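You operate a simulated robot arm through the tools that you are given. There is no shell and no other tool. Be economical: measure what you need, move in short steps, check, and stop when the job is done.

The job below is to be done with a simulated robot arm. You get a single attempt, and the scene is never put back.

## Task
Descale the hose adaptor in the dosing ball.
Fine: hose tap lever off first; unscrew the adaptor, drop it in, pour descaler to the orange ring; bottle back, cap on tight.

The check looks at the end state, three seconds after you hand in, the way a careful person would. Anything else that was tipped, shoved, dropped, spilled or broken makes it a failure. A push-on lid holds only when it is set on centred and level and pressed home; a screw cap is set on level and turned clockwise until tight.

## Robot
A 7-joint arm with a two-finger parallel gripper, fixed in place. Base frame: the origin is at the foot of the arm, x ahead of it, y to its left, z up. Readings come in m, rad, newtons and seconds.
With the tool pointing down near the work surface it reaches from about 0.4 to 0.9 m from the base axis. Its first joint turns from -2.007 to 2.007 rad. Payload 3.91 kg.
Tool frame: the origin (TCP) lies between the finger pads and is the grasp point; the fingertips stand 0.03 m ahead of it; z points along the fingers, y is the line along which they close. The gripper opens to 0.11 m. The fingers are 0.02 m wide and 0.01 m thick; the gripper's body (0.048 by 0.112 m) begins 0.055 m behind the TCP.
Orientation is told as [roll, pitch, yaw] about the base's x, y, z axes, in that order, counted from this pose: with the fingers straight down and closing along the base's y, the tool's x points along the base's -x, its y along +y and its z along -z.

## Interface
- The arm moves only by the tool play_rows. Its argument "rows" is a list of rows, each a list of 7 numbers: the shift along the tool's x, y, z in m, then the turn, a rotation vector about the tool's x, y, z in rad, then the gripper command, from -1 (fully open) to 1 (shut), values between in proportion. In form: [[x, y, z, ax, ay, az, claw], ...]. A call has 1 to 12 rows; each row is the pose to reach, as a shift and turn from the pose commanded when the call began, along the tool's axes at that moment. A row lasts 0.2 s, in which the tool goes at most 0.05 m and 0.15 rad; a call with a longer step from one row to the next is refused whole, and so is a gripper value outside its range. A pose out of reach is approached as far as the arm can. The call stops where the force on the tool passes 40 N (or 10 N more than at its start, if that is more) or the arm is blocked; 0.2 s more then pass. The fingers move at their own pace (about 0.153 m/s each) and stop on an object; they squeeze with about 35 N. The grip force told is the motor's: it shows also when the fingers shut on nothing. Time passes only in rows, and 0.2 s behind the last, so rows that repeat a pose let the fingers close. It gives the time, the measured TCP pose, the force on the tool (base axes), the opening and the grip force at its end, in the units of the frame above (readings bear some noise).
- Cameras (640 x 400 px; columns grow to the right, rows downward): "scene" is fixed at [0.4013, 0.653, 1.7316]; the picture's right is [-0.87, -0.49, 0.00], its down [-0.26, 0.46, -0.85] and it looks along [0.42, -0.74, -0.53] (base axes); focal length 287 px, centre (320, 200). "wrist" rides on the gripper at [-0.036, 0, -0.057] in the tool frame; the picture's right is [0.00, -1.00, 0.00], its down [0.97, 0.00, -0.24] and it looks along [0.24, 0.00, 0.97] (tool axes); focal length 218 px, centre (320, 200).
- grab_frame(camera): a new picture of that camera. It takes no simulated time.
- slide_trunk(by): slides the trunk up (or, below 0, down) by that many m; the arm rides with it, the base frame stays. It gives what a move gives, with no picture.
- probe_pixels(camera, pixels): for up to 12 pixels [column, row] of the newest picture of that camera ("zoom" is the newest enlarged one), the place [x, y, z] in the base frame of the surface seen there, good to about 0.002 m, but the place of the scene camera against the robot may be out by one fixed shift of up to 0.012 m in any direction. It takes no simulated time.
- close_up(camera, box): a new picture of the part [left, top, right, bottom] of that camera's present view, enlarged. It takes no simulated time.
- job_done(): hands the job in; it is judged then, once.

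Keep the steps short. Do not move on a guess: measure, check each grasp and each placing, and mend mistakes. In all there are 80 turns and 46 pictures (those below and enlarged ones count). Leave the gripper open and the arm clear of the work at the hand-in unless told otherwise, and finish with a single line.

The tools are called as a command line: name --pt "numbers of a row" for each row, then --argument value for the rest, lists and objects as JSON in quotes. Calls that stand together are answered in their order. play_rows: Moves the arm, as the interface text tells. Its arguments: {"type":"object","properties":{"rows":{"type":"array"}},"required":["rows"]} The other tools are called the same way: slide_trunk (by) slides the trunk up or down; grab_frame (camera) takes a picture; probe_pixels (camera, pixels) gives the place of the surface under pixels of a picture; close_up (camera, box) takes an enlarged picture of a part of a camera's view; job_done () hands the job in.

At the start:

```text
time: 0.0
tool_pos: [0.5552, 0.0257, 1.5405]
tcp_rot: [-0.001, 0.0, 0.002]
contact_force: [0.2, 0.0, -0.4]
grip_width: 0.1101
grasp_force: 0.1
trunk travel left (down, up): [-0.925, 0.065]
```

scene: 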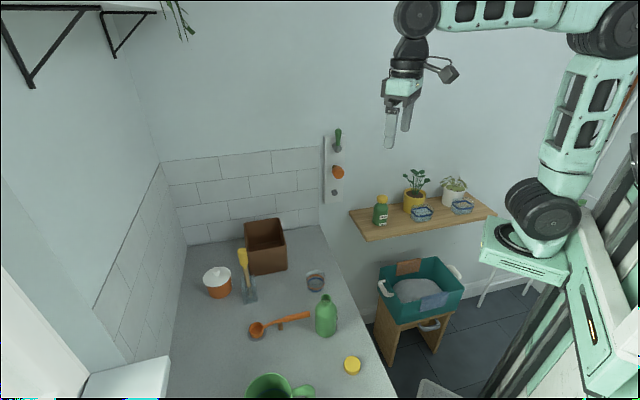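
wrist: 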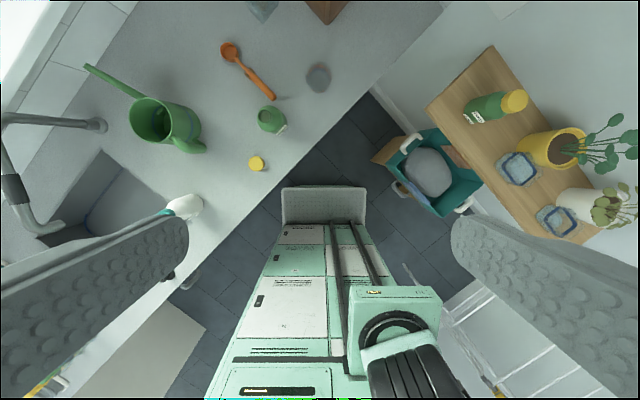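

I see the counter with a green bottle (326,315), a yellow cap (352,365), a small cup (315,280), and a wall board with a tap at (337,140-190). I'll enlarge these parts first.

close_up --camera "scene" --box '[290, 110, 390, 210]'

close_up --camera "scene" --box '[190, 210, 400, 400]'

```text
4.00 times, centred on (340, 160) of scene
```

zoom: 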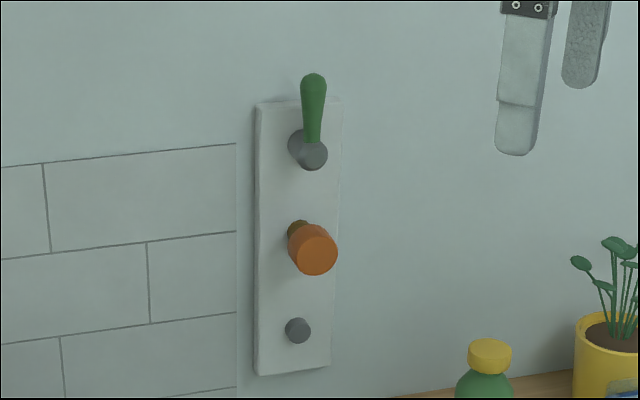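

```text
2.11 times, centred on (295, 305) of scene
```

zoom: 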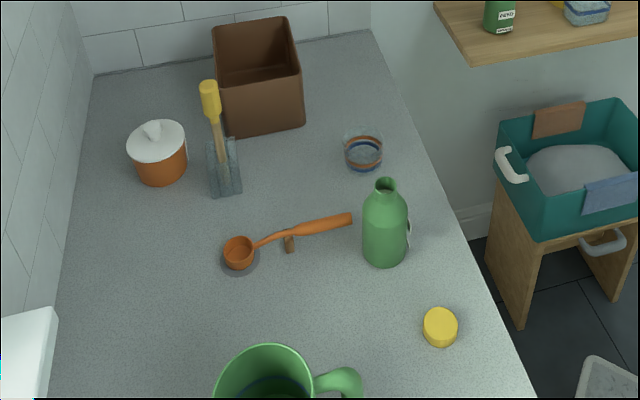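

The glass at zoom (363,152) carries an orange and a blue ring, so it's probably the dosing ball. I'll probe positions here and then enlarge the bottle labels and the glass.

probe_pixels --camera "zoom" --pixels '[[386, 182], [384, 262], [385, 225], [440, 320], [440, 343], [363, 134], [363, 168], [345, 148], [382, 148], [320, 180], [363, 145], [410, 225]]'

close_up --camera "scene" --box '[290, 255, 370, 345]'

close_up --camera "scene" --box '[360, 170, 480, 240]'

```text
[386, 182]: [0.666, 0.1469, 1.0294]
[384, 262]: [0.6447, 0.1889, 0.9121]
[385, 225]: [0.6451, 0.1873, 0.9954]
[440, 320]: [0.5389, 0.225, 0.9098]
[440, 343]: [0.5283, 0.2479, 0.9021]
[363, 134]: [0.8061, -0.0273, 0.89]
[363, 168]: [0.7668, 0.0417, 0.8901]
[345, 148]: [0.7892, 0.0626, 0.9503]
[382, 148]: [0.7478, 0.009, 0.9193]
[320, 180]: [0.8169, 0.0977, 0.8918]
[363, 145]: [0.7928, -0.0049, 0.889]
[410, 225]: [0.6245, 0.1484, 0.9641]
```

```text
4.44 times, centred on (330, 300) of scene
```

zoom: 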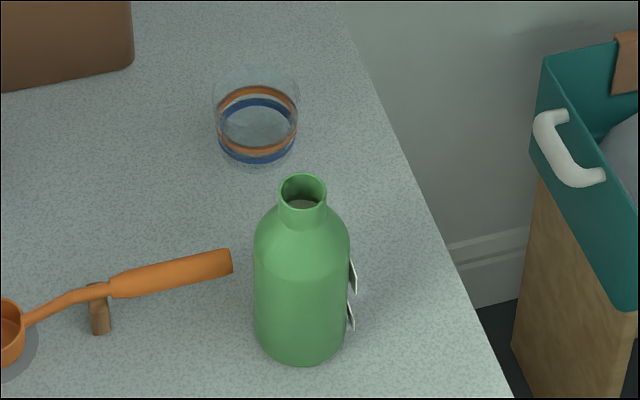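

```text
5.33 times, centred on (420, 205) of scene
```

zoom: 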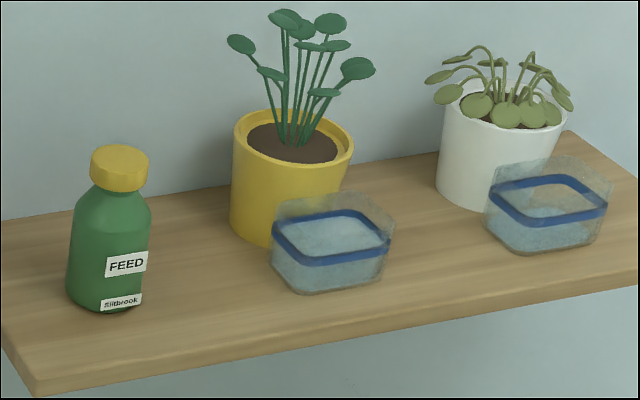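

The shelf bottle says FEED, so it isn't the one. The open counter bottle should be the descaler, and I'll check its label later. Next I enlarge the wall board and probe it.

close_up --camera "scene" --box '[310, 120, 366, 210]'

```text
4.44 times, centred on (338, 165) of scene
```

zoom: 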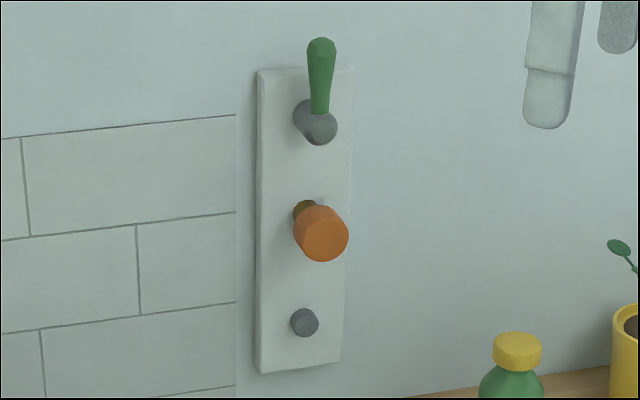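

probe_pixels --camera "zoom" --pixels '[[320, 60], [320, 100], [318, 130], [320, 236], [305, 325], [275, 200], [335, 180], [275, 350], [335, 340], [303, 210], [322, 42], [300, 225]]'

```text
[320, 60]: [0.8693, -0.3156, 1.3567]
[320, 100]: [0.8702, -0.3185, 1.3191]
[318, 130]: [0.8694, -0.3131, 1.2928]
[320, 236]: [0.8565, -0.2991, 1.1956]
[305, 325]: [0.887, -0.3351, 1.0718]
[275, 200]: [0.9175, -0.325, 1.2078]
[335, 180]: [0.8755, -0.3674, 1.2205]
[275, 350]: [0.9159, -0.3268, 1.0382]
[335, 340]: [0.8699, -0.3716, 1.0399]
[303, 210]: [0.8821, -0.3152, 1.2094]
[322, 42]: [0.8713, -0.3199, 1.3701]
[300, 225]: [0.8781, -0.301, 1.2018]
```

The board lies on a 45° wall, facing about (-0.71, 0.71). The lever pivot is near (0.87,-0.31,1.29), the lever points up, and the adaptor face is near z 1.196. I turn the tool to face the board, yaw first, then pitch while moving to a stand-off.

play_rows --pt "0 0 0 0 0 0.131 -1" --pt "0 0 0 0 0 0.262 -1" --pt "0 0 0 0 0 0.393 -1" --pt "0 0 0 0 0 0.524 -1" --pt "0 0 0 0 0 0.655 -1" --pt "0 0 0 0 0 0.7854 -1"

play_rows --pt "-0.024 -0.002 0.018 0 -0.143 0 -1" --pt "-0.048 -0.003 0.036 0 -0.286 0 -1" --pt "-0.073 -0.005 0.055 0 -0.428 0 -1" --pt "-0.097 -0.007 0.073 0 -0.571 0 -1" --pt "-0.121 -0.008 0.091 0 -0.714 0 -1" --pt "-0.145 -0.01 0.109 0 -0.857 0 -1" --pt "-0.169 -0.011 0.127 0 -1.0 0 -1" --pt "-0.193 -0.013 0.145 0 -1.142 0 -1" --pt "-0.218 -0.015 0.164 0 -1.285 0 -1" --pt "-0.242 -0.016 0.182 0 -1.428 0 -1" --pt "-0.266 -0.018 0.2 0 -1.5708 0 -1" --pt "-0.266 -0.018 0.2 0 -1.5708 0 -1"

grab_frame --camera "wrist"

```text
time: 1.4
tool_pos: [0.5535, 0.0257, 1.541]
tcp_rot: [-0.001, -0.001, -0.788]
contact_force: [0.6, -0.2, 0.3]
grip_width: 0.11
grasp_force: 0.0
trunk travel left (down, up): [-0.925, 0.065]
```

```text
time: 4.0
tool_pos: [0.7303, -0.1765, 1.3412]
tcp_rot: [3.033, -1.569, 2.466]
contact_force: [-0.1, -1.3, -0.5]
grip_width: 0.1099
grasp_force: 0.0
trunk travel left (down, up): [-0.925, 0.065]
```

```text
38 pictures are left
```

wrist: 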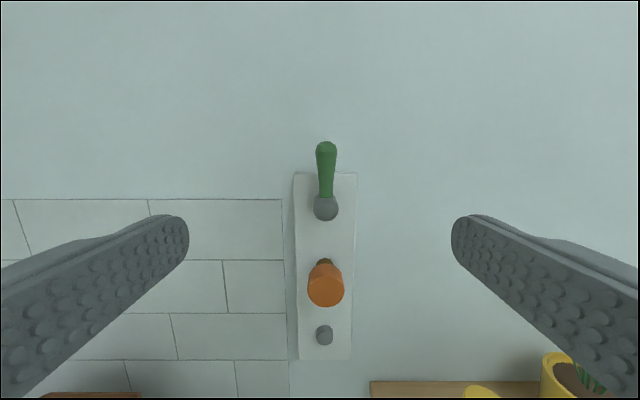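

Facing the board now. I probe the lever, adaptor and knob, and enlarge to look for on/off marks.

probe_pixels --camera "wrist" --pixels '[[326, 148], [326, 165], [326, 185], [325, 207], [325, 287], [324, 335], [305, 200], [348, 200], [305, 340], [343, 340], [325, 262], [325, 302]]'

close_up --camera "wrist" --box '[270, 130, 380, 370]'

```text
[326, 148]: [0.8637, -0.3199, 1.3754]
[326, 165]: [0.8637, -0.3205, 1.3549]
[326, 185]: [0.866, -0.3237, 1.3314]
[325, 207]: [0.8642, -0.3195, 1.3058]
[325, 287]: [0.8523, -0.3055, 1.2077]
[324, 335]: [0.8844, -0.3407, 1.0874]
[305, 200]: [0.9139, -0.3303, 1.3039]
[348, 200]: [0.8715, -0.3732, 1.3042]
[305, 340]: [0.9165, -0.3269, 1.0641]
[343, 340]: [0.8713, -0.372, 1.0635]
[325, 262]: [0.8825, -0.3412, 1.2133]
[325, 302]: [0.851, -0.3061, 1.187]
```

```text
1.67 times, centred on (325, 250) of wrist
```

zoom: 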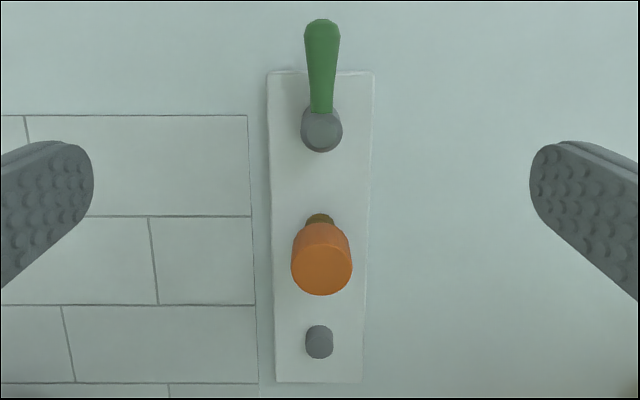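

The lever spans z 1.303–1.378 and is about 25 mm wide at the tip. There are no marks on the board. I'll use the fingers as a loose fork around the lever, so I first move in open around it at r≈0.052.

play_rows --pt "-0.014 -0.007 0.03 0 0 0 -1" --pt "-0.014 -0.007 0.065 0 0 0 -1" --pt "-0.014 -0.007 0.1 0 0 0 -1" --pt "-0.014 -0.007 0.135 0 0 0 -1" --pt "-0.014 -0.007 0.165 0 0 0 -1" --pt "-0.014 -0.007 0.184 0 0 0 -1" --pt "-0.014 -0.007 0.184 0 0 0 0.36" --pt "-0.014 -0.007 0.184 0 0 0 0.36" --pt "-0.014 -0.007 0.184 0 0 0 0.36"

grab_frame --camera "wrist"

```text
time: 6.0
tool_pos: [0.8539, -0.3087, 1.3552]
tcp_rot: [-1.62, -1.571, 0.837]
contact_force: [0.1, -0.4, 0.6]
grip_width: 0.035
grasp_force: 0.1
trunk travel left (down, up): [-0.925, 0.065]
```

```text
36 pictures are left
```

wrist: 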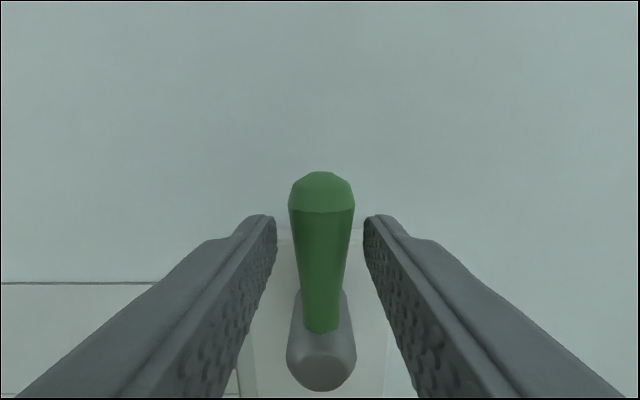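

The lever sits between the fingers. I try a clockwise turn (the closing direction) around the pivot. The force stop will show if it's blocked.

play_rows --pt "0.0005 -0.0074 0 0 0 0.143 0.36" --pt "0.0021 -0.0147 0 0 0 0.286 0.36" --pt "0.0047 -0.0216 0 0 0 0.428 0.36" --pt "0.0083 -0.0281 0 0 0 0.571 0.36" --pt "0.0127 -0.0341 0 0 0 0.714 0.36" --pt "0.018 -0.0393 0 0 0 0.857 0.36" --pt "0.0239 -0.0438 0 0 0 1.0 0.36" --pt "0.0304 -0.0473 0 0 0 1.142 0.36" --pt "0.0373 -0.0499 0 0 0 1.285 0.36" --pt "0.0446 -0.0515 0 0 0 1.428 0.36" --pt "0.052 -0.052 0 0 0 1.571 0.36"

close_up --camera "scene" --box '[290, 110, 390, 210]'

```text
time: 8.4
tool_pos: [0.8118, -0.3639, 1.4255]
tcp_rot: [1.469, -0.043, -2.341]
contact_force: [0.1, -0.1, 0.0]
grip_width: 0.0352
grasp_force: 0.0
out of reach, approached as far as the arm can: row 7, 8, 9, 10, 11
trunk travel left (down, up): [-0.925, 0.065]
```

```text
4.00 times, centred on (340, 160) of scene
```

zoom: 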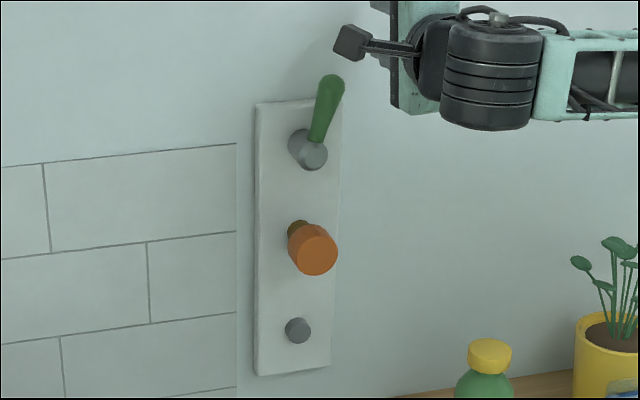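

The lever does turn clockwise (now about 20°), but the rotated pose ran out of reach and the fork slipped off at the top. It touched nothing else. I back off along the tool axis, then lower the trunk for better reach.

play_rows --pt "0 0 -0.03 0 0 0 0.36" --pt "0 0 -0.06 0 0 0 0.36" --pt "0 0 -0.09 0 0 0 0.36" --pt "0 0 -0.12 0 0 0 0.36"

slide_trunk --by -0.2

```text
time: 9.4
tool_pos: [0.7289, -0.2806, 1.4359]
tcp_rot: [1.47, -0.044, -2.338]
contact_force: [0.4, -0.4, -0.5]
grip_width: 0.0352
grasp_force: 0.1
trunk travel left (down, up): [-0.925, 0.065]
```

```text
time: 11.6
tool_pos: [0.73, -0.2794, 1.2352]
tcp_rot: [1.468, -0.044, -2.34]
contact_force: [-0.6, -0.1, 0.1]
grip_width: 0.0349
grasp_force: 0.1
trunk travel left (down, up): [-0.725, 0.265]
```

The pose can be reached at this height now. With the gripper closed I level the tool and go to the stand-off upper-left of the lever, about 0.1 m off the board.

play_rows --pt "0.013 0.021 0 -0.02 0 0.007 1" --pt "0.026 0.042 0 -0.04 0 0.015 1" --pt "0.04 0.063 0 -0.06 0 0.022 1" --pt "0.053 0.084 0 -0.08 0 0.03 1" --pt "0.066 0.105 0 -0.1 0 0.037 1" --pt "0.079 0.126 0 -0.1 -0.015 0.044 1"

grab_frame --camera "wrist"

```text
time: 13.0
tool_pos: [0.7962, -0.2278, 1.3566]
tcp_rot: [1.57, 0.001, -2.356]
contact_force: [-0.4, -0.3, 0.0]
grip_width: 0.0001
grasp_force: 35.1
trunk travel left (down, up): [-0.725, 0.265]
```

```text
34 pictures are left
```

wrist: 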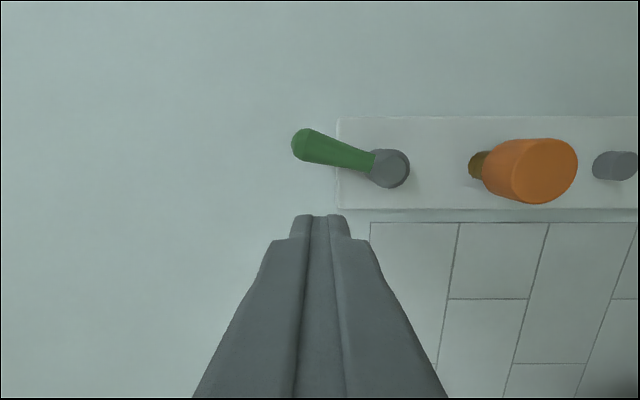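

The tool is level, and the closed fingertips are on the lever's left side. I go in and push the lever along its arc to horizontal right.

play_rows --pt "0 0 0.04 0 0 0 1" --pt "0 0 0.08 0 0 0 1" --pt "0 0 0.098 0 0 0 1" --pt "-0.0165 0.001 0.098 0 0 0 1" --pt "-0.0311 0.0001 0.098 0 0 0 1" --pt "-0.041 -0.003 0.098 0 0 0 1" --pt "-0.0487 -0.0078 0.098 0 0 0 1" --pt "-0.0565 -0.0145 0.098 0 0 0 1" --pt "-0.0624 -0.0213 0.098 0 0 0 1" --pt "-0.0674 -0.0296 0.098 0 0 0 1" --pt "-0.0693 -0.0341 0.098 0 0 0 1"

close_up --camera "scene" --box '[290, 110, 390, 210]'

```text
time: 15.4
tool_pos: [0.8166, -0.3475, 1.3221]
tcp_rot: [1.57, -0.001, -2.356]
contact_force: [-0.8, -0.4, -0.3]
grip_width: 0.0
grasp_force: 35.2
trunk travel left (down, up): [-0.725, 0.265]
```

```text
4.00 times, centred on (340, 160) of scene
```

zoom: 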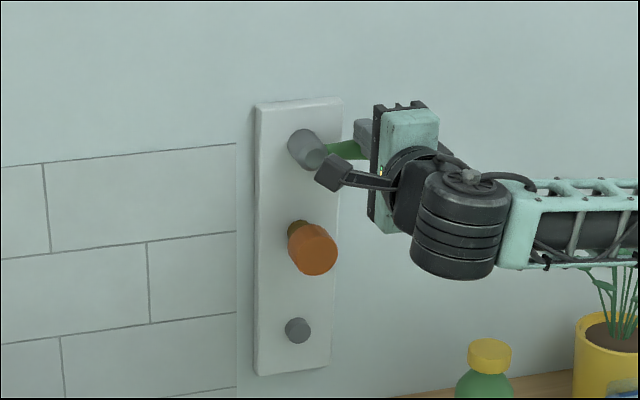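

The lever is about horizontal with no stop felt yet. I press slightly further to see whether this is the end stop.

play_rows --pt "0 -0.004 0 0 0 0 1" --pt "0 -0.008 0 0 0 0 1" --pt "0 -0.011 0 0 0 0 1"

play_rows --pt "0 0.02 0 0 0 0 1" --pt "0 0.03 -0.02 0 0 0 1" --pt "0.01 0.03 -0.06 0 0 0 1" --pt "0.02 0.02 -0.1 0 0 0 1"

grab_frame --camera "wrist"

```text
time: 16.0
tool_pos: [0.8165, -0.3461, 1.3216]
tcp_rot: [1.588, 0.004, -2.355]
contact_force: [4.7, -2.6, 7.3]
grip_width: 0.0
grasp_force: 35.3
trunk travel left (down, up): [-0.725, 0.265]
stopped in row 3: the force on the tool passed its limit (the readings are from after the stop); the commanded pose is now the measured one
```

```text
time: 17.0
tool_pos: [0.7577, -0.262, 1.3395]
tcp_rot: [1.583, 0.006, -2.355]
contact_force: [0.7, -0.8, 0.5]
grip_width: 0.0
grasp_force: 35.6
trunk travel left (down, up): [-0.725, 0.265]
```

```text
32 pictures are left
```

wrist: 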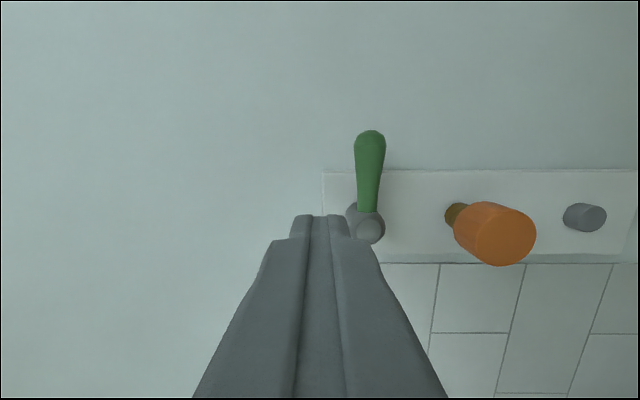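

The lever is crosswise against its stop, so the tap is off. Next is the adaptor, and I probe its extent in this picture.

probe_pixels --camera "wrist" --pixels '[[505, 237], [490, 237], [520, 237], [505, 262], [505, 206], [480, 220], [465, 225], [460, 208], [452, 215], [470, 205], [485, 204], [532, 240]]'

close_up --camera "wrist" --box '[400, 180, 560, 280]'

```text
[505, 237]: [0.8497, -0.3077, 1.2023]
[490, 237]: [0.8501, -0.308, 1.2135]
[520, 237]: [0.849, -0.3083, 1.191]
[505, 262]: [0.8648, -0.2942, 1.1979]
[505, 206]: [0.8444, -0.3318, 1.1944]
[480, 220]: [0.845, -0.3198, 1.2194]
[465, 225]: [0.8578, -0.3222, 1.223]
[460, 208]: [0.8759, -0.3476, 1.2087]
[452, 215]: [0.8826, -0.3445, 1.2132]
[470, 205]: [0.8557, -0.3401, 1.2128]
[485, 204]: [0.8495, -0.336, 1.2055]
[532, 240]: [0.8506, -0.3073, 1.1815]
```

```text
4.00 times, centred on (480, 230) of wrist
```

zoom: 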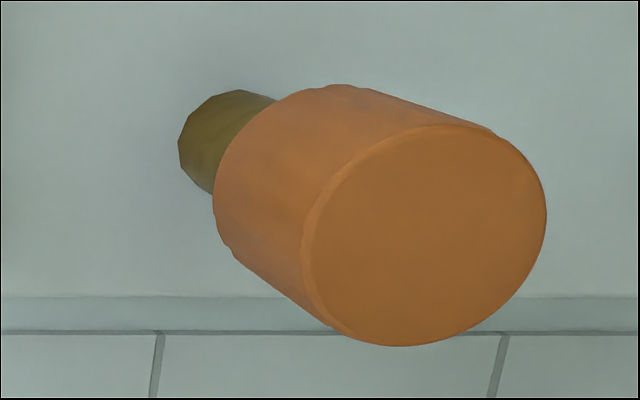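

The adaptor's axis is at z≈1.202, lateral s≈-0.384, its diameter is about 0.042, and the orange part is about 0.03 deep. I move in front of it with the gripper open and check.

play_rows --pt "0.008 -0.03 0 0.003 0 -0.001 -1" --pt "0.016 -0.06 0 0.006 0 -0.003 -1" --pt "0.024 -0.09 0 0.009 0 -0.004 -1" --pt "0.0335 -0.12 0 0.012 0 -0.006 -1" --pt "0.0335 -0.137 0 0.012 0 -0.006 -1" --pt "0.0335 -0.137 0 0.012 0 -0.006 -1"

grab_frame --camera "wrist"

```text
time: 18.4
tool_pos: [0.7763, -0.2469, 1.2689]
tcp_rot: [1.53, -0.029, -2.345]
contact_force: [0.0, 0.8, -0.1]
grip_width: 0.1101
grasp_force: 0.2
out of reach, approached as far as the arm can: row 2, 3, 4, 5, 6
trunk travel left (down, up): [-0.725, 0.265]
```

```text
30 pictures are left
```

wrist: 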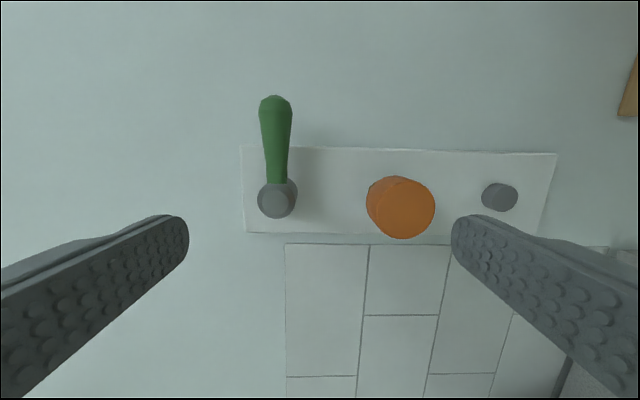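

Out of reach again at this height, so I lower the trunk 0.17 more and then rise into place.

slide_trunk --by -0.17

```text
time: 20.3
tool_pos: [0.7753, -0.2462, 1.1]
tcp_rot: [1.529, -0.03, -2.348]
contact_force: [-0.6, 0.4, 0.5]
grip_width: 0.1102
grasp_force: 0.0
trunk travel left (down, up): [-0.555, 0.435]
```

play_rows --pt "0.002 0.03 0 -0.01 0 0.01 -1" --pt "0.005 0.06 0 -0.02 -0.004 0.02 -1" --pt "0.008 0.085 0 -0.03 -0.008 0.03 -1" --pt "0.0099 0.1022 0 -0.042 -0.008 0.03 -1" --pt "0.0099 0.1022 0 -0.042 -0.008 0.03 -1"

grab_frame --camera "wrist"

```text
time: 21.5
tool_pos: [0.7868, -0.2419, 1.202]
tcp_rot: [1.57, 0.001, -2.356]
contact_force: [0.3, -0.5, -0.2]
grip_width: 0.1099
grasp_force: 0.1
trunk travel left (down, up): [-0.555, 0.435]
```

```text
29 pictures are left
```

wrist: 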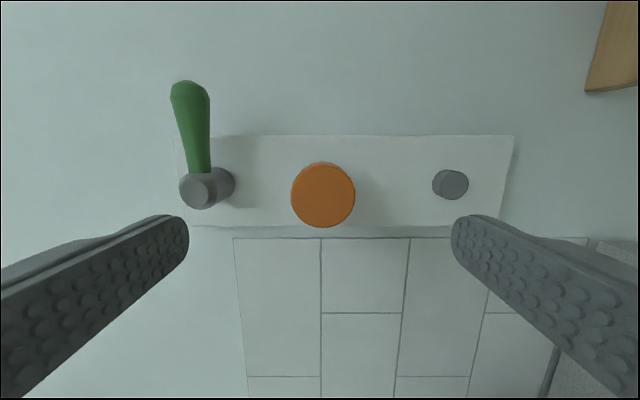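

The adaptor face is centred at (323,195), so it's nearly aligned. I correct about 3 mm, advance 0.09 and close.

play_rows --pt "-0.003 -0.0015 0.03 0 0 0 -1" --pt "-0.003 -0.0015 0.06 0 0 0 -1" --pt "-0.003 -0.0015 0.08 0 0 0 -1" --pt "-0.003 -0.0015 0.0906 0 0 0 -1" --pt "-0.003 -0.0015 0.0906 0 0 0 1" --pt "-0.003 -0.0015 0.0906 0 0 0 1" --pt "-0.003 -0.0015 0.0906 0 0 0 1"

```text
time: 23.1
tool_pos: [0.8499, -0.3062, 1.1995]
tcp_rot: [1.572, 0.001, -2.357]
contact_force: [6.2, -1.4, 4.5]
grip_width: 0.0449
grasp_force: 35.1
trunk travel left (down, up): [-0.555, 0.435]
```

Gripped at 0.045 m. I turn counter-clockwise a quarter turn, watching force.

play_rows --pt "0 0 0 0 0 -0.143 1" --pt "0 0 0 0 0 -0.286 1" --pt "0 0 0 0 0 -0.428 1" --pt "0 0 0 0 0 -0.571 1" --pt "0 0 0 0 0 -0.714 1" --pt "0 0 0 0 0 -0.857 1" --pt "0 0 0 0 0 -1.0 1" --pt "0 0 0 0 0 -1.142 1" --pt "0 0 0 0 0 -1.285 1" --pt "0 0 0 0 0 -1.428 1" --pt "0 0 0 0 0 -1.571 1"

```text
time: 25.5
tool_pos: [0.8501, -0.3048, 1.2017]
tcp_rot: [-2.845, -1.567, 2.06]
contact_force: [17.9, -4.0, 23.0]
grip_width: 0.0449
grasp_force: 35.2
trunk travel left (down, up): [-0.555, 0.435]
```

A quarter turn is done, with side force of about 29 N. Before letting go I tug gently outward to see whether it's still threaded.

play_rows --pt "0 0 -0.002 0 0 0 1" --pt "0 0 -0.004 0 0 0 1" --pt "0 0 -0.006 0 0 0 1"

grab_frame --camera "wrist"

```text
time: 26.3
tool_pos: [0.8464, -0.3032, 1.198]
tcp_rot: [-0.192, -1.567, -0.593]
contact_force: [27.5, -8.9, 10.4]
grip_width: 0.0447
grasp_force: 35.0
trunk travel left (down, up): [-0.555, 0.435]
```

```text
28 pictures are left
```

wrist: 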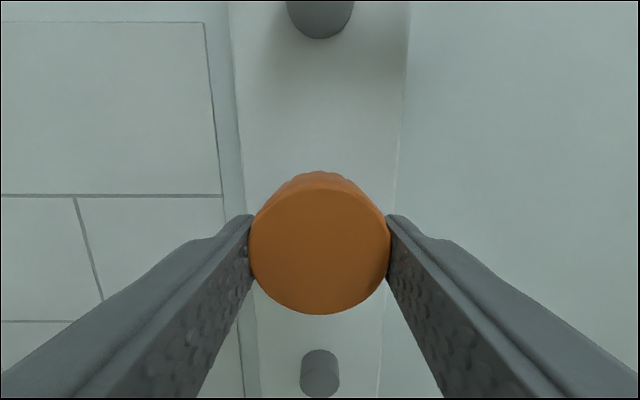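

Still threaded, since the pull shows about 25 N. I push back, open, recentre slightly, regrasp, and keep turning in this orientation.

play_rows --pt "0 0 0.003 0 0 0 1" --pt "0 0 0.006 0 0 0 1" --pt "0 0 0.006 0 0 0 0" --pt "0 0 0.006 0 0 0 0" --pt "-0.0015 0.001 0.006 0 0 0 0" --pt "-0.0015 0.001 0.006 0 0 0 0"

```text
time: 27.7
tool_pos: [0.8511, -0.3055, 1.2009]
tcp_rot: [2.202, -1.571, -2.988]
contact_force: [-0.3, 0.2, 0.4]
grip_width: 0.0547
grasp_force: 0.0
trunk travel left (down, up): [-0.555, 0.435]
```

grab_frame --camera "wrist"

probe_pixels --camera "wrist" --pixels '[[320, 250], [320, 230], [320, 300], [260, 250], [380, 250], [320, 200], [320, 310], [320, 180]]'

```text
27 pictures are left
```

wrist: 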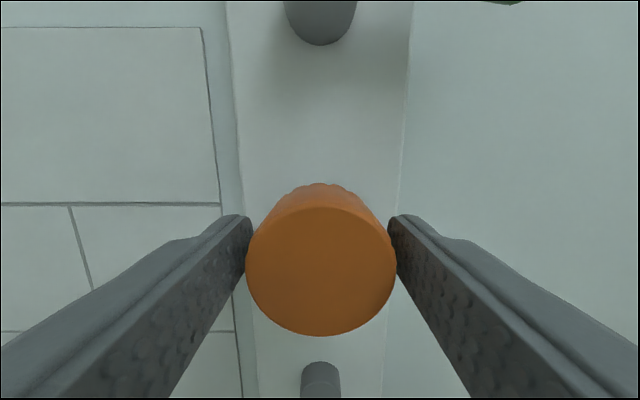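

```text
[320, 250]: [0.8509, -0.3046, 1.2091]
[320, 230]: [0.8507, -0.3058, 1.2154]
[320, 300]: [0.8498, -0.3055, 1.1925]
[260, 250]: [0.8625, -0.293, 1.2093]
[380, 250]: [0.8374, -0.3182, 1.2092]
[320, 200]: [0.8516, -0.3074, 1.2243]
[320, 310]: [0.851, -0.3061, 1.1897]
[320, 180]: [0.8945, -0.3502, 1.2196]
```

Centred well. The face has moved out by about 1 mm. I close and turn another quarter CCW.

play_rows --pt "-0.001 0 0 0 0 0 1" --pt "-0.001 0 0 0 0 0 1" --pt "-0.001 0 0 0 0 -0.14 1" --pt "-0.001 0 0 0 0 -0.28 1" --pt "-0.001 0 -0.0003 0 0 -0.42 1" --pt "-0.001 0 -0.0003 0 0 -0.57 1" --pt "-0.001 0 -0.0005 0 0 -0.72 1" --pt "-0.001 0 -0.0005 0 0 -0.87 1" --pt "-0.001 0 -0.0007 0 0 -1.02 1" --pt "-0.001 0 -0.0008 0 0 -1.17 1" --pt "-0.001 0 -0.0009 0 0 -1.32 1" --pt "-0.001 0 -0.001 0 0 -1.47 1"

```text
time: 30.3
tool_pos: [0.8512, -0.3039, 1.2001]
tcp_rot: [-1.569, -0.099, 0.787]
contact_force: [11.2, 3.3, -9.9]
grip_width: 0.0452
grasp_force: 34.8
trunk travel left (down, up): [-0.555, 0.435]
```

The half turn is complete. I tug gently again before releasing.

play_rows --pt "0 0 -0.002 0 0 0 1" --pt "0 0 -0.004 0 0 0 1" --pt "0 0 -0.006 0 0 0 1"

```text
time: 31.1
tool_pos: [0.848, -0.3027, 1.2012]
tcp_rot: [-1.569, -0.099, 0.785]
contact_force: [26.4, -9.6, -11.2]
grip_width: 0.0448
grasp_force: 35.1
trunk travel left (down, up): [-0.555, 0.435]
```

Still threaded. I release, turn the open gripper back half a turn, then regrasp and do a further half turn CCW.

play_rows --pt "0 0 0.005 0 0 0 1" --pt "0 0 0.005 0 0 0 -0.3" --pt "0 0 0.005 0 0 0 -0.3" --pt "0 0 0.005 0 0 0.145 -0.3" --pt "0 0 0.005 0 0 0.29 -0.3" --pt "0 0 0.005 0 0 0.435 -0.3" --pt "0 0 0.005 0 0 0.58 -0.3" --pt "0 0 0.005 0 0 0.725 -0.3" --pt "0 0 0.005 0 0 0.87 -0.3" --pt "0 0 0.005 0 0 1.015 -0.3" --pt "0 0 0.005 0 0 1.16 -0.3" --pt "0 0 0.005 0 0 1.305 -0.3"

play_rows --pt "0 0 0 0 0 0.145 -0.3" --pt "0 0 0 0 0 0.29 -0.3" --pt "0 0 0 0 0 0.435 -0.3" --pt "0 0 0 0 0 0.58 -0.3" --pt "0 0 0 0 0 0.725 -0.3" --pt "0 0 0 0 0 0.87 -0.3" --pt "0 0 0 0 0 1.015 -0.3" --pt "0 0 0 0 0 1.16 -0.3" --pt "0 0 0 0 0 1.305 -0.3" --pt "0 0 0 0 0 1.45 -0.3" --pt "0 0 0 0 0 1.595 -0.3" --pt "0 0 0 0 0 1.74 -0.3"

grab_frame --camera "wrist"

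probe_pixels --camera "wrist" --pixels '[[320, 250], [320, 290], [270, 260], [370, 260]]'

```text
time: 33.7
tool_pos: [0.8494, -0.3046, 1.2022]
tcp_rot: [-1.574, -1.408, 0.79]
contact_force: [-0.2, -0.3, -1.1]
grip_width: 0.0714
grasp_force: 0.1
trunk travel left (down, up): [-0.555, 0.435]
```

```text
time: 35.6
tool_pos: [0.8471, -0.3333, 1.1916]
tcp_rot: [1.608, -0.645, -2.438]
contact_force: [12.2, 5.6, 19.2]
grip_width: 0.0832
grasp_force: 11.6
trunk travel left (down, up): [-0.555, 0.435]
stopped in row 9: the force on the tool passed its limit (the readings are from after the stop); the commanded pose is now the measured one
```

```text
26 pictures are left
```

wrist: 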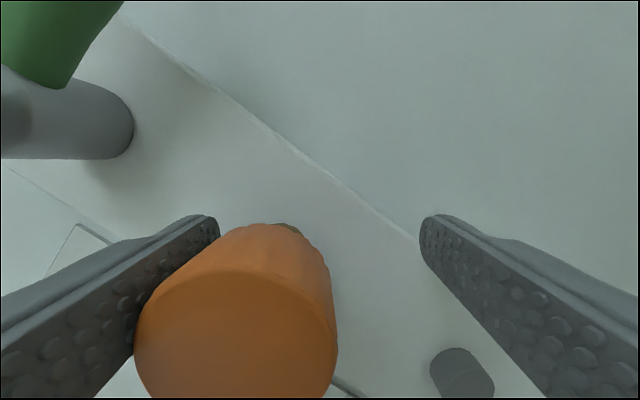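

```text
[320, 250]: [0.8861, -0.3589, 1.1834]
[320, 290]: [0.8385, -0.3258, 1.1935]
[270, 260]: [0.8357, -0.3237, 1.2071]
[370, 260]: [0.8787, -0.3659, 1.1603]
```

The arm deviated during the return turn and one finger pressed the adaptor, and the move stopped at the force limit. I shift away from the contact, back straight out, and check the adaptor.

play_rows --pt "0.003 0.007 -0.004 0 0 0 -0.5" --pt "0.007 0.014 -0.01 0 0 0 -0.5" --pt "0.0105 0.021 -0.02 0 0 0 -0.5" --pt "0.0105 0.021 -0.05 0 0 0 -0.5" --pt "0.0105 0.021 -0.085 0 0 0 -0.5" --pt "0.0105 0.021 -0.115 0 0 0 -0.5"

grab_frame --camera "wrist"

```text
time: 37.0
tool_pos: [0.787, -0.2352, 1.194]
tcp_rot: [1.595, -0.648, -2.439]
contact_force: [-0.3, -1.3, -0.4]
grip_width: 0.0825
grasp_force: 0.2
trunk travel left (down, up): [-0.555, 0.435]
```

```text
25 pictures are left
```

wrist: 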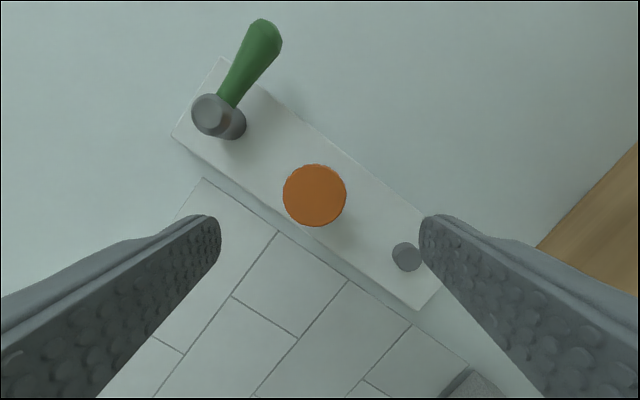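

The adaptor is still seated at (314,195). I straighten the tool to the axis and recentre, staying at this roll angle, which is safe.

play_rows --pt "-0.005 0.001 0 -0.013 0.033 0 -0.5" --pt "-0.0098 0.002 0 -0.026 0.065 0 -0.5" --pt "-0.0098 0.002 0 -0.026 0.065 0 -0.5"

close_up --camera "wrist" --box '[160, 100, 480, 300]'

probe_pixels --camera "zoom" --pixels '[[320, 200], [300, 200], [340, 200], [320, 180], [320, 220]]'

```text
time: 37.8
tool_pos: [0.7813, -0.2399, 1.2015]
tcp_rot: [1.574, -0.648, -2.357]
contact_force: [-0.2, 0.6, 0.5]
grip_width: 0.0827
grasp_force: 0.2
trunk travel left (down, up): [-0.555, 0.435]
```

```text
2.00 times, centred on (320, 200) of wrist
```

zoom: 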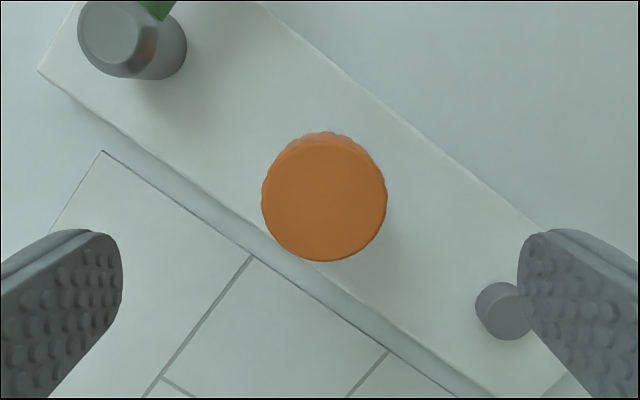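

```text
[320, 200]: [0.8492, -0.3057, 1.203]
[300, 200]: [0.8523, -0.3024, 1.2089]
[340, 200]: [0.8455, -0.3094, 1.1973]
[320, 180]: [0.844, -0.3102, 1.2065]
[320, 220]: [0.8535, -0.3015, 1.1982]
```

Aligned: the face centre is within 1.5 mm. I go in, grip and turn CCW about 2.4 rad over two calls, then tug.

play_rows --pt "0 -0.001 0.035 0 0 0 -0.5" --pt "0 -0.001 0.07 0 0 0 -0.5" --pt "0 -0.001 0.0945 0 0 0 -0.5" --pt "0 -0.001 0.0945 0 0 0 1" --pt "0 -0.001 0.0945 0 0 0 1" --pt "0 -0.001 0.0945 0 0 0 1" --pt "0 -0.001 0.0945 0 0 -0.145 1" --pt "0 -0.001 0.0944 0 0 -0.29 1" --pt "0 -0.001 0.0943 0 0 -0.435 1" --pt "0 -0.001 0.0942 0 0 -0.58 1" --pt "0 -0.001 0.0941 0 0 -0.725 1" --pt "0 -0.001 0.094 0 0 -0.87 1"

play_rows --pt "0 0 0 0 0 -0.148 1" --pt "0 0 0 0 0 -0.296 1" --pt "0 0 -0.0002 0 0 -0.444 1" --pt "0 0 -0.0003 0 0 -0.592 1" --pt "0 0 -0.0004 0 0 -0.74 1" --pt "0 0 -0.0005 0 0 -0.888 1" --pt "0 0 -0.0006 0 0 -1.036 1" --pt "0 0 -0.0007 0 0 -1.184 1" --pt "0 0 -0.0008 0 0 -1.332 1" --pt "0 0 -0.001 0 0 -1.48 1"

play_rows --pt "0 0 -0.002 0 0 0 1" --pt "0 0 -0.004 0 0 0 1" --pt "0 0 -0.006 0 0 0 1"

```text
time: 40.4
tool_pos: [0.8483, -0.3065, 1.2027]
tcp_rot: [1.669, -1.521, -2.45]
contact_force: [31.8, -1.9, 15.3]
grip_width: 0.045
grasp_force: 35.2
trunk travel left (down, up): [-0.555, 0.435]
```

```text
time: 42.6
tool_pos: [0.8472, -0.3066, 1.1996]
tcp_rot: [-1.568, -0.138, 0.786]
contact_force: [0.3, 13.3, -11.6]
grip_width: 0.045
grasp_force: 35.6
trunk travel left (down, up): [-0.555, 0.435]
```

```text
time: 43.4
tool_pos: [0.8425, -0.3036, 1.2021]
tcp_rot: [-1.572, -0.141, 0.785]
contact_force: [7.9, 0.2, -9.8]
grip_width: 0.0449
grasp_force: 35.2
trunk travel left (down, up): [-0.555, 0.435]
```

This tug gave only about 5 N, so it may be free. I pull further out in small steps and look.

play_rows --pt "0 0 -0.003 0 0 0 1" --pt "0 0 -0.006 0 0 0 1" --pt "0 0 -0.01 0 0 0 1"

grab_frame --camera "wrist"

```text
time: 44.2
tool_pos: [0.8361, -0.2956, 1.2029]
tcp_rot: [-1.576, -0.143, 0.787]
contact_force: [-0.2, -0.4, 0.0]
grip_width: 0.0446
grasp_force: 35.0
trunk travel left (down, up): [-0.555, 0.435]
```

```text
23 pictures are left
```

wrist: 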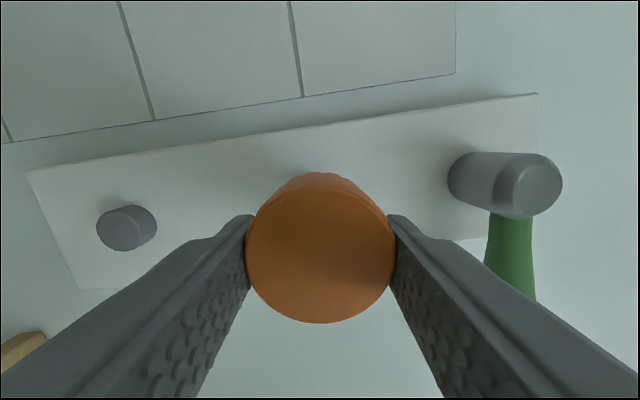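

The adaptor is free and in the grip. I back away 0.12 m while turning back to fingers-level.

play_rows --pt "0 0 -0.03 0 0 0 1" --pt "0 0 -0.06 0 0 0.13 1" --pt "0 0 -0.08 0 0 0.27 1" --pt "0 0 -0.1 0 0 0.41 1" --pt "0 0 -0.12 0 0 0.55 1" --pt "0 0 -0.12 0 0 0.69 1" --pt "0 0 -0.12 0 0 0.83 1" --pt "0 0 -0.12 0 0 0.97 1" --pt "0 0 -0.12 0 0 1.11 1" --pt "0 0 -0.12 0 0 1.25 1" --pt "0 0 -0.12 0 0 1.38 1" --pt "0 0 -0.12 0 0 1.43 1"

grab_frame --camera "scene"

```text
time: 46.8
tool_pos: [0.7514, -0.2097, 1.2026]
tcp_rot: [2.267, -1.568, -3.051]
contact_force: [-0.3, -0.9, -0.3]
grip_width: 0.045
grasp_force: 35.2
trunk travel left (down, up): [-0.555, 0.435]
```

```text
22 pictures are left
```

scene: 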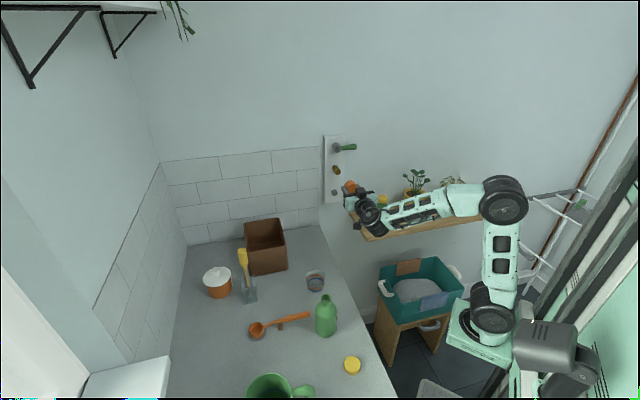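

The lever is crosswise, the adaptor is in hand, and the forearm is near the shelf. I raise the trunk 0.2 straight up first, then pitch the tool down while moving over the counter.

slide_trunk --by 0.2

play_rows --pt "0.008 0.011 -0.014 0 0.131 0 1" --pt "0.017 0.021 -0.028 0 0.262 0 1" --pt "0.025 0.032 -0.043 0 0.393 0 1" --pt "0.033 0.042 -0.057 0 0.524 0 1" --pt "0.042 0.053 -0.071 0 0.655 0 1" --pt "0.05 0.064 -0.085 0 0.785 0 1" --pt "0.058 0.074 -0.099 0 0.916 0 1" --pt "0.067 0.085 -0.113 0 1.047 0 1" --pt "0.075 0.095 -0.128 0 1.178 0 1" --pt "0.083 0.106 -0.142 0 1.309 0 1" --pt "0.092 0.116 -0.156 0 1.44 0 1" --pt "0.1 0.127 -0.17 0 1.571 0 1"

grab_frame --camera "wrist"

```text
time: 49.0
tool_pos: [0.7514, -0.211, 1.4018]
tcp_rot: [2.781, -1.569, 2.717]
contact_force: [0.2, 0.0, -1.1]
grip_width: 0.0445
grasp_force: 35.1
trunk travel left (down, up): [-0.755, 0.235]
```

```text
time: 51.6
tool_pos: [0.7208, 0.0004, 1.301]
tcp_rot: [0.002, 0.0, -0.784]
contact_force: [-1.4, -0.3, 0.1]
grip_width: 0.0446
grasp_force: 35.1
trunk travel left (down, up): [-0.755, 0.235]
```

```text
21 pictures are left
```

wrist: 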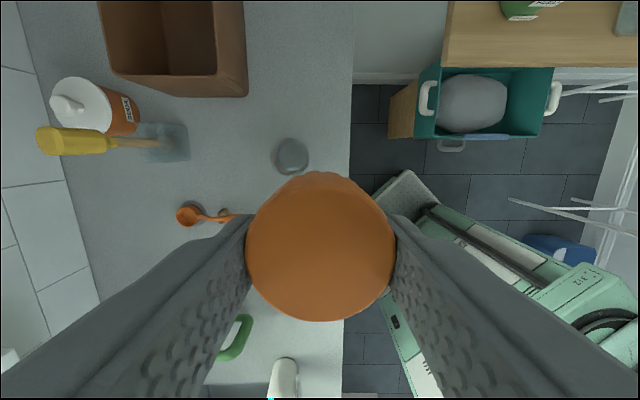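

The glass shows at (292,156). I enlarge and probe it with the wrist camera.

close_up --camera "wrist" --box '[260, 130, 324, 170]'

probe_pixels --camera "zoom" --pixels '[[320, 150], [320, 230], [250, 230], [400, 230], [320, 85], [165, 250], [475, 250], [320, 300], [160, 160], [480, 200], [60, 230], [320, 380]]'

```text
10.00 times, centred on (292, 150) of wrist
```

zoom: 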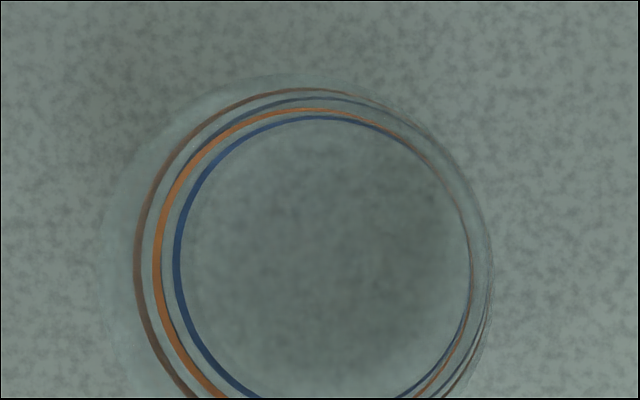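

```text
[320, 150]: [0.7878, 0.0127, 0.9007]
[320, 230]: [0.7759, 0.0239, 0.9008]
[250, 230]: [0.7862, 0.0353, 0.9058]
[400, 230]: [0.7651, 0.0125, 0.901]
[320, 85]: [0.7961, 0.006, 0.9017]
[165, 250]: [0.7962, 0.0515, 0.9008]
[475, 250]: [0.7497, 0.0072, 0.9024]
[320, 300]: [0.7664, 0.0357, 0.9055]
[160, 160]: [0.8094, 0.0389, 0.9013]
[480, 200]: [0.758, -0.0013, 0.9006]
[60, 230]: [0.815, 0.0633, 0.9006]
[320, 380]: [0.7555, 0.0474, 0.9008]
```

The glass centre is about (0.770,0.026) and the counter z is 0.9005. I move to a nearer offset viewpoint at (0.713,0.083,1.12) to measure the centre, rim and rings.

play_rows --pt "0.013 0.011 0.036 0 0 0 1" --pt "0.026 0.021 0.072 0 0 0 1" --pt "0.039 0.032 0.108 0 0 0 1" --pt "0.052 0.042 0.144 0 0 0 1" --pt "0.0643 0.053 0.18 0 0 0 1" --pt "0.0643 0.053 0.18 0 0 0 1"

close_up --camera "wrist" --box '[240, 50, 400, 150]'

```text
time: 53.0
tool_pos: [0.7125, 0.0813, 1.1188]
tcp_rot: [0.001, -0.001, -0.785]
contact_force: [-0.5, 0.3, 1.1]
grip_width: 0.0445
grasp_force: 34.8
trunk travel left (down, up): [-0.755, 0.235]
```

```text
4.00 times, centred on (320, 100) of wrist
```

zoom: 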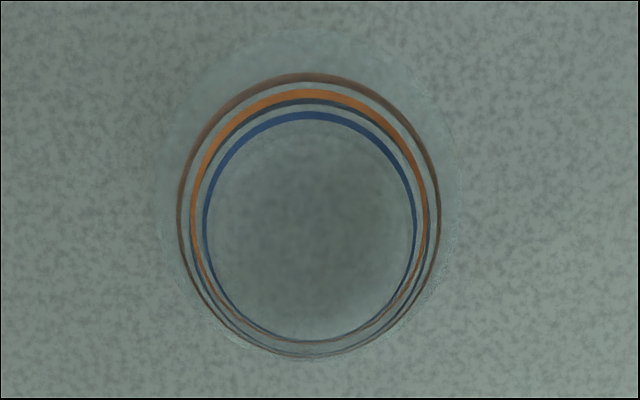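

The glass centre is (0.770,0.027), the inner radius about 0.032, and the rim height about 0.05. I move over it at z 1.03 and check with the scene camera.

play_rows --pt "-0.03 0.001 0 0 0 0 1" --pt "-0.06 0.002 0 0 0 0 1" --pt "-0.0793 0.0025 0 0 0 0 1" --pt "-0.0793 0.0025 0.04 0 0 0 1" --pt "-0.0793 0.0025 0.0888 0 0 0 1" --pt "-0.0793 0.0025 0.0888 0 0 0 1"

close_up --camera "scene" --box '[275, 230, 355, 300]'

```text
time: 54.4
tool_pos: [0.774, 0.0262, 1.0332]
tcp_rot: [0.002, -0.001, -0.784]
contact_force: [-0.5, 0.1, -1.3]
grip_width: 0.0447
grasp_force: 35.4
trunk travel left (down, up): [-0.755, 0.235]
```

```text
5.71 times, centred on (315, 265) of scene
```

zoom: 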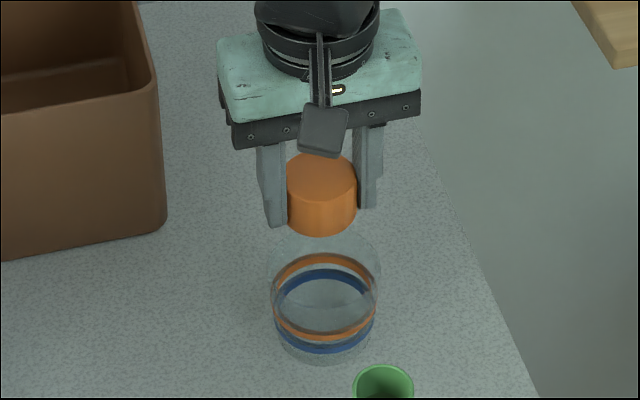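

The adaptor hangs above the glass, about 2 mm off laterally. I correct that, lower to just above the rim, and check before releasing.

play_rows --pt "0.001 -0.001 0.01 0 0 0 1" --pt "0.002 -0.002 0.02 0 0 0 1" --pt "0.002 -0.002 0.033 0 0 0 1" --pt "0.002 -0.002 0.033 0 0 0 1"

close_up --camera "scene" --box '[275, 230, 355, 300]'

```text
time: 55.4
tool_pos: [0.7695, 0.0274, 0.9997]
tcp_rot: [0.002, -0.001, -0.783]
contact_force: [0.2, -0.2, -0.1]
grip_width: 0.0445
grasp_force: 35.2
trunk travel left (down, up): [-0.755, 0.235]
```

```text
5.71 times, centred on (315, 265) of scene
```

zoom: 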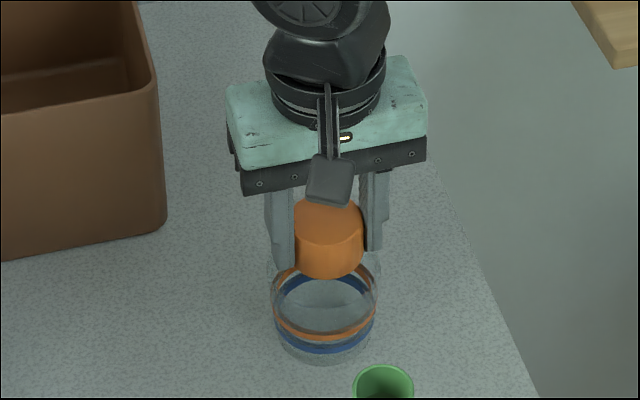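

Nearly centred (adaptor column 329, glass 324). I correct by 2 mm, lower 4 mm and open to release.

play_rows --pt "-0.0005 0.002 0.004 0 0 0 1" --pt "-0.0005 0.002 0.004 0 0 0 1" --pt "-0.0005 0.002 0.004 0 0 0 -0.2" --pt "-0.0005 0.002 0.004 0 0 0 -0.2" --pt "-0.0005 0.002 0.004 0 0 0 -0.2" --pt "-0.0005 0.002 -0.03 0 0 0 -0.2" --pt "-0.0005 0.002 -0.07 0 0 0 -0.2" --pt "-0.0005 0.002 -0.12 0 0 0 -0.2"

close_up --camera "scene" --box '[275, 240, 375, 340]'

```text
time: 57.2
tool_pos: [0.7675, 0.0282, 1.1176]
tcp_rot: [0.0, -0.003, -0.782]
contact_force: [-0.3, 0.2, -0.4]
grip_width: 0.0659
grasp_force: 0.0
trunk travel left (down, up): [-0.755, 0.235]
```

```text
4.00 times, centred on (325, 290) of scene
```

zoom: 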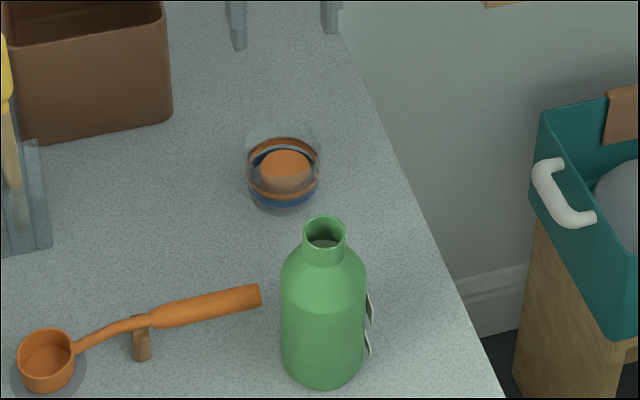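

The adaptor lies in the glass. Next is the bottle. I swing the tool to horizontal, pointing along (0.71,-0.71), and stop behind the bottle at (0.522,0.278,~1.15), open.

play_rows --pt "0.0292 0 -0.03 0 -0.131 0 -0.6" --pt "0.0584 0 -0.04 0 -0.262 0 -1" --pt "0.0876 0 -0.04 0 -0.393 0 -1" --pt "0.117 0.001 -0.04 0 -0.524 0 -1" --pt "0.146 0.001 -0.04 0 -0.655 0 -1" --pt "0.175 0.001 -0.04 0 -0.785 0 -1" --pt "0.204 0.002 -0.04 0 -0.916 0 -1" --pt "0.233 0.002 -0.04 0 -1.047 0 -1" --pt "0.263 0.002 -0.04 0 -1.178 0 -1" --pt "0.292 0.003 -0.04 0 -1.309 0 -1" --pt "0.321 0.003 -0.035 0 -1.44 0 -1" --pt "0.35 0.003 -0.03 0 -1.571 0 -1"

grab_frame --camera "wrist"

```text
time: 59.2
tool_pos: [0.643, 0.1399, 1.1697]
tcp_rot: [0.051, -1.174, -1.026]
contact_force: [-0.2, -0.7, -0.4]
grip_width: 0.1102
grasp_force: 0.0
trunk travel left (down, up): [-0.755, 0.235]
stopped in row 10: the arm was blocked; the commanded pose is now the measured one
```

```text
15 pictures are left
```

wrist: 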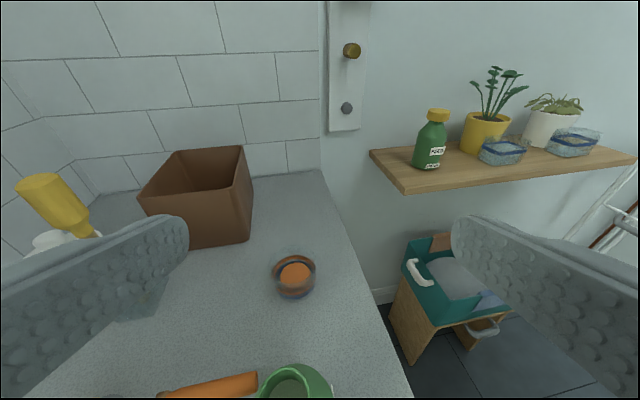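

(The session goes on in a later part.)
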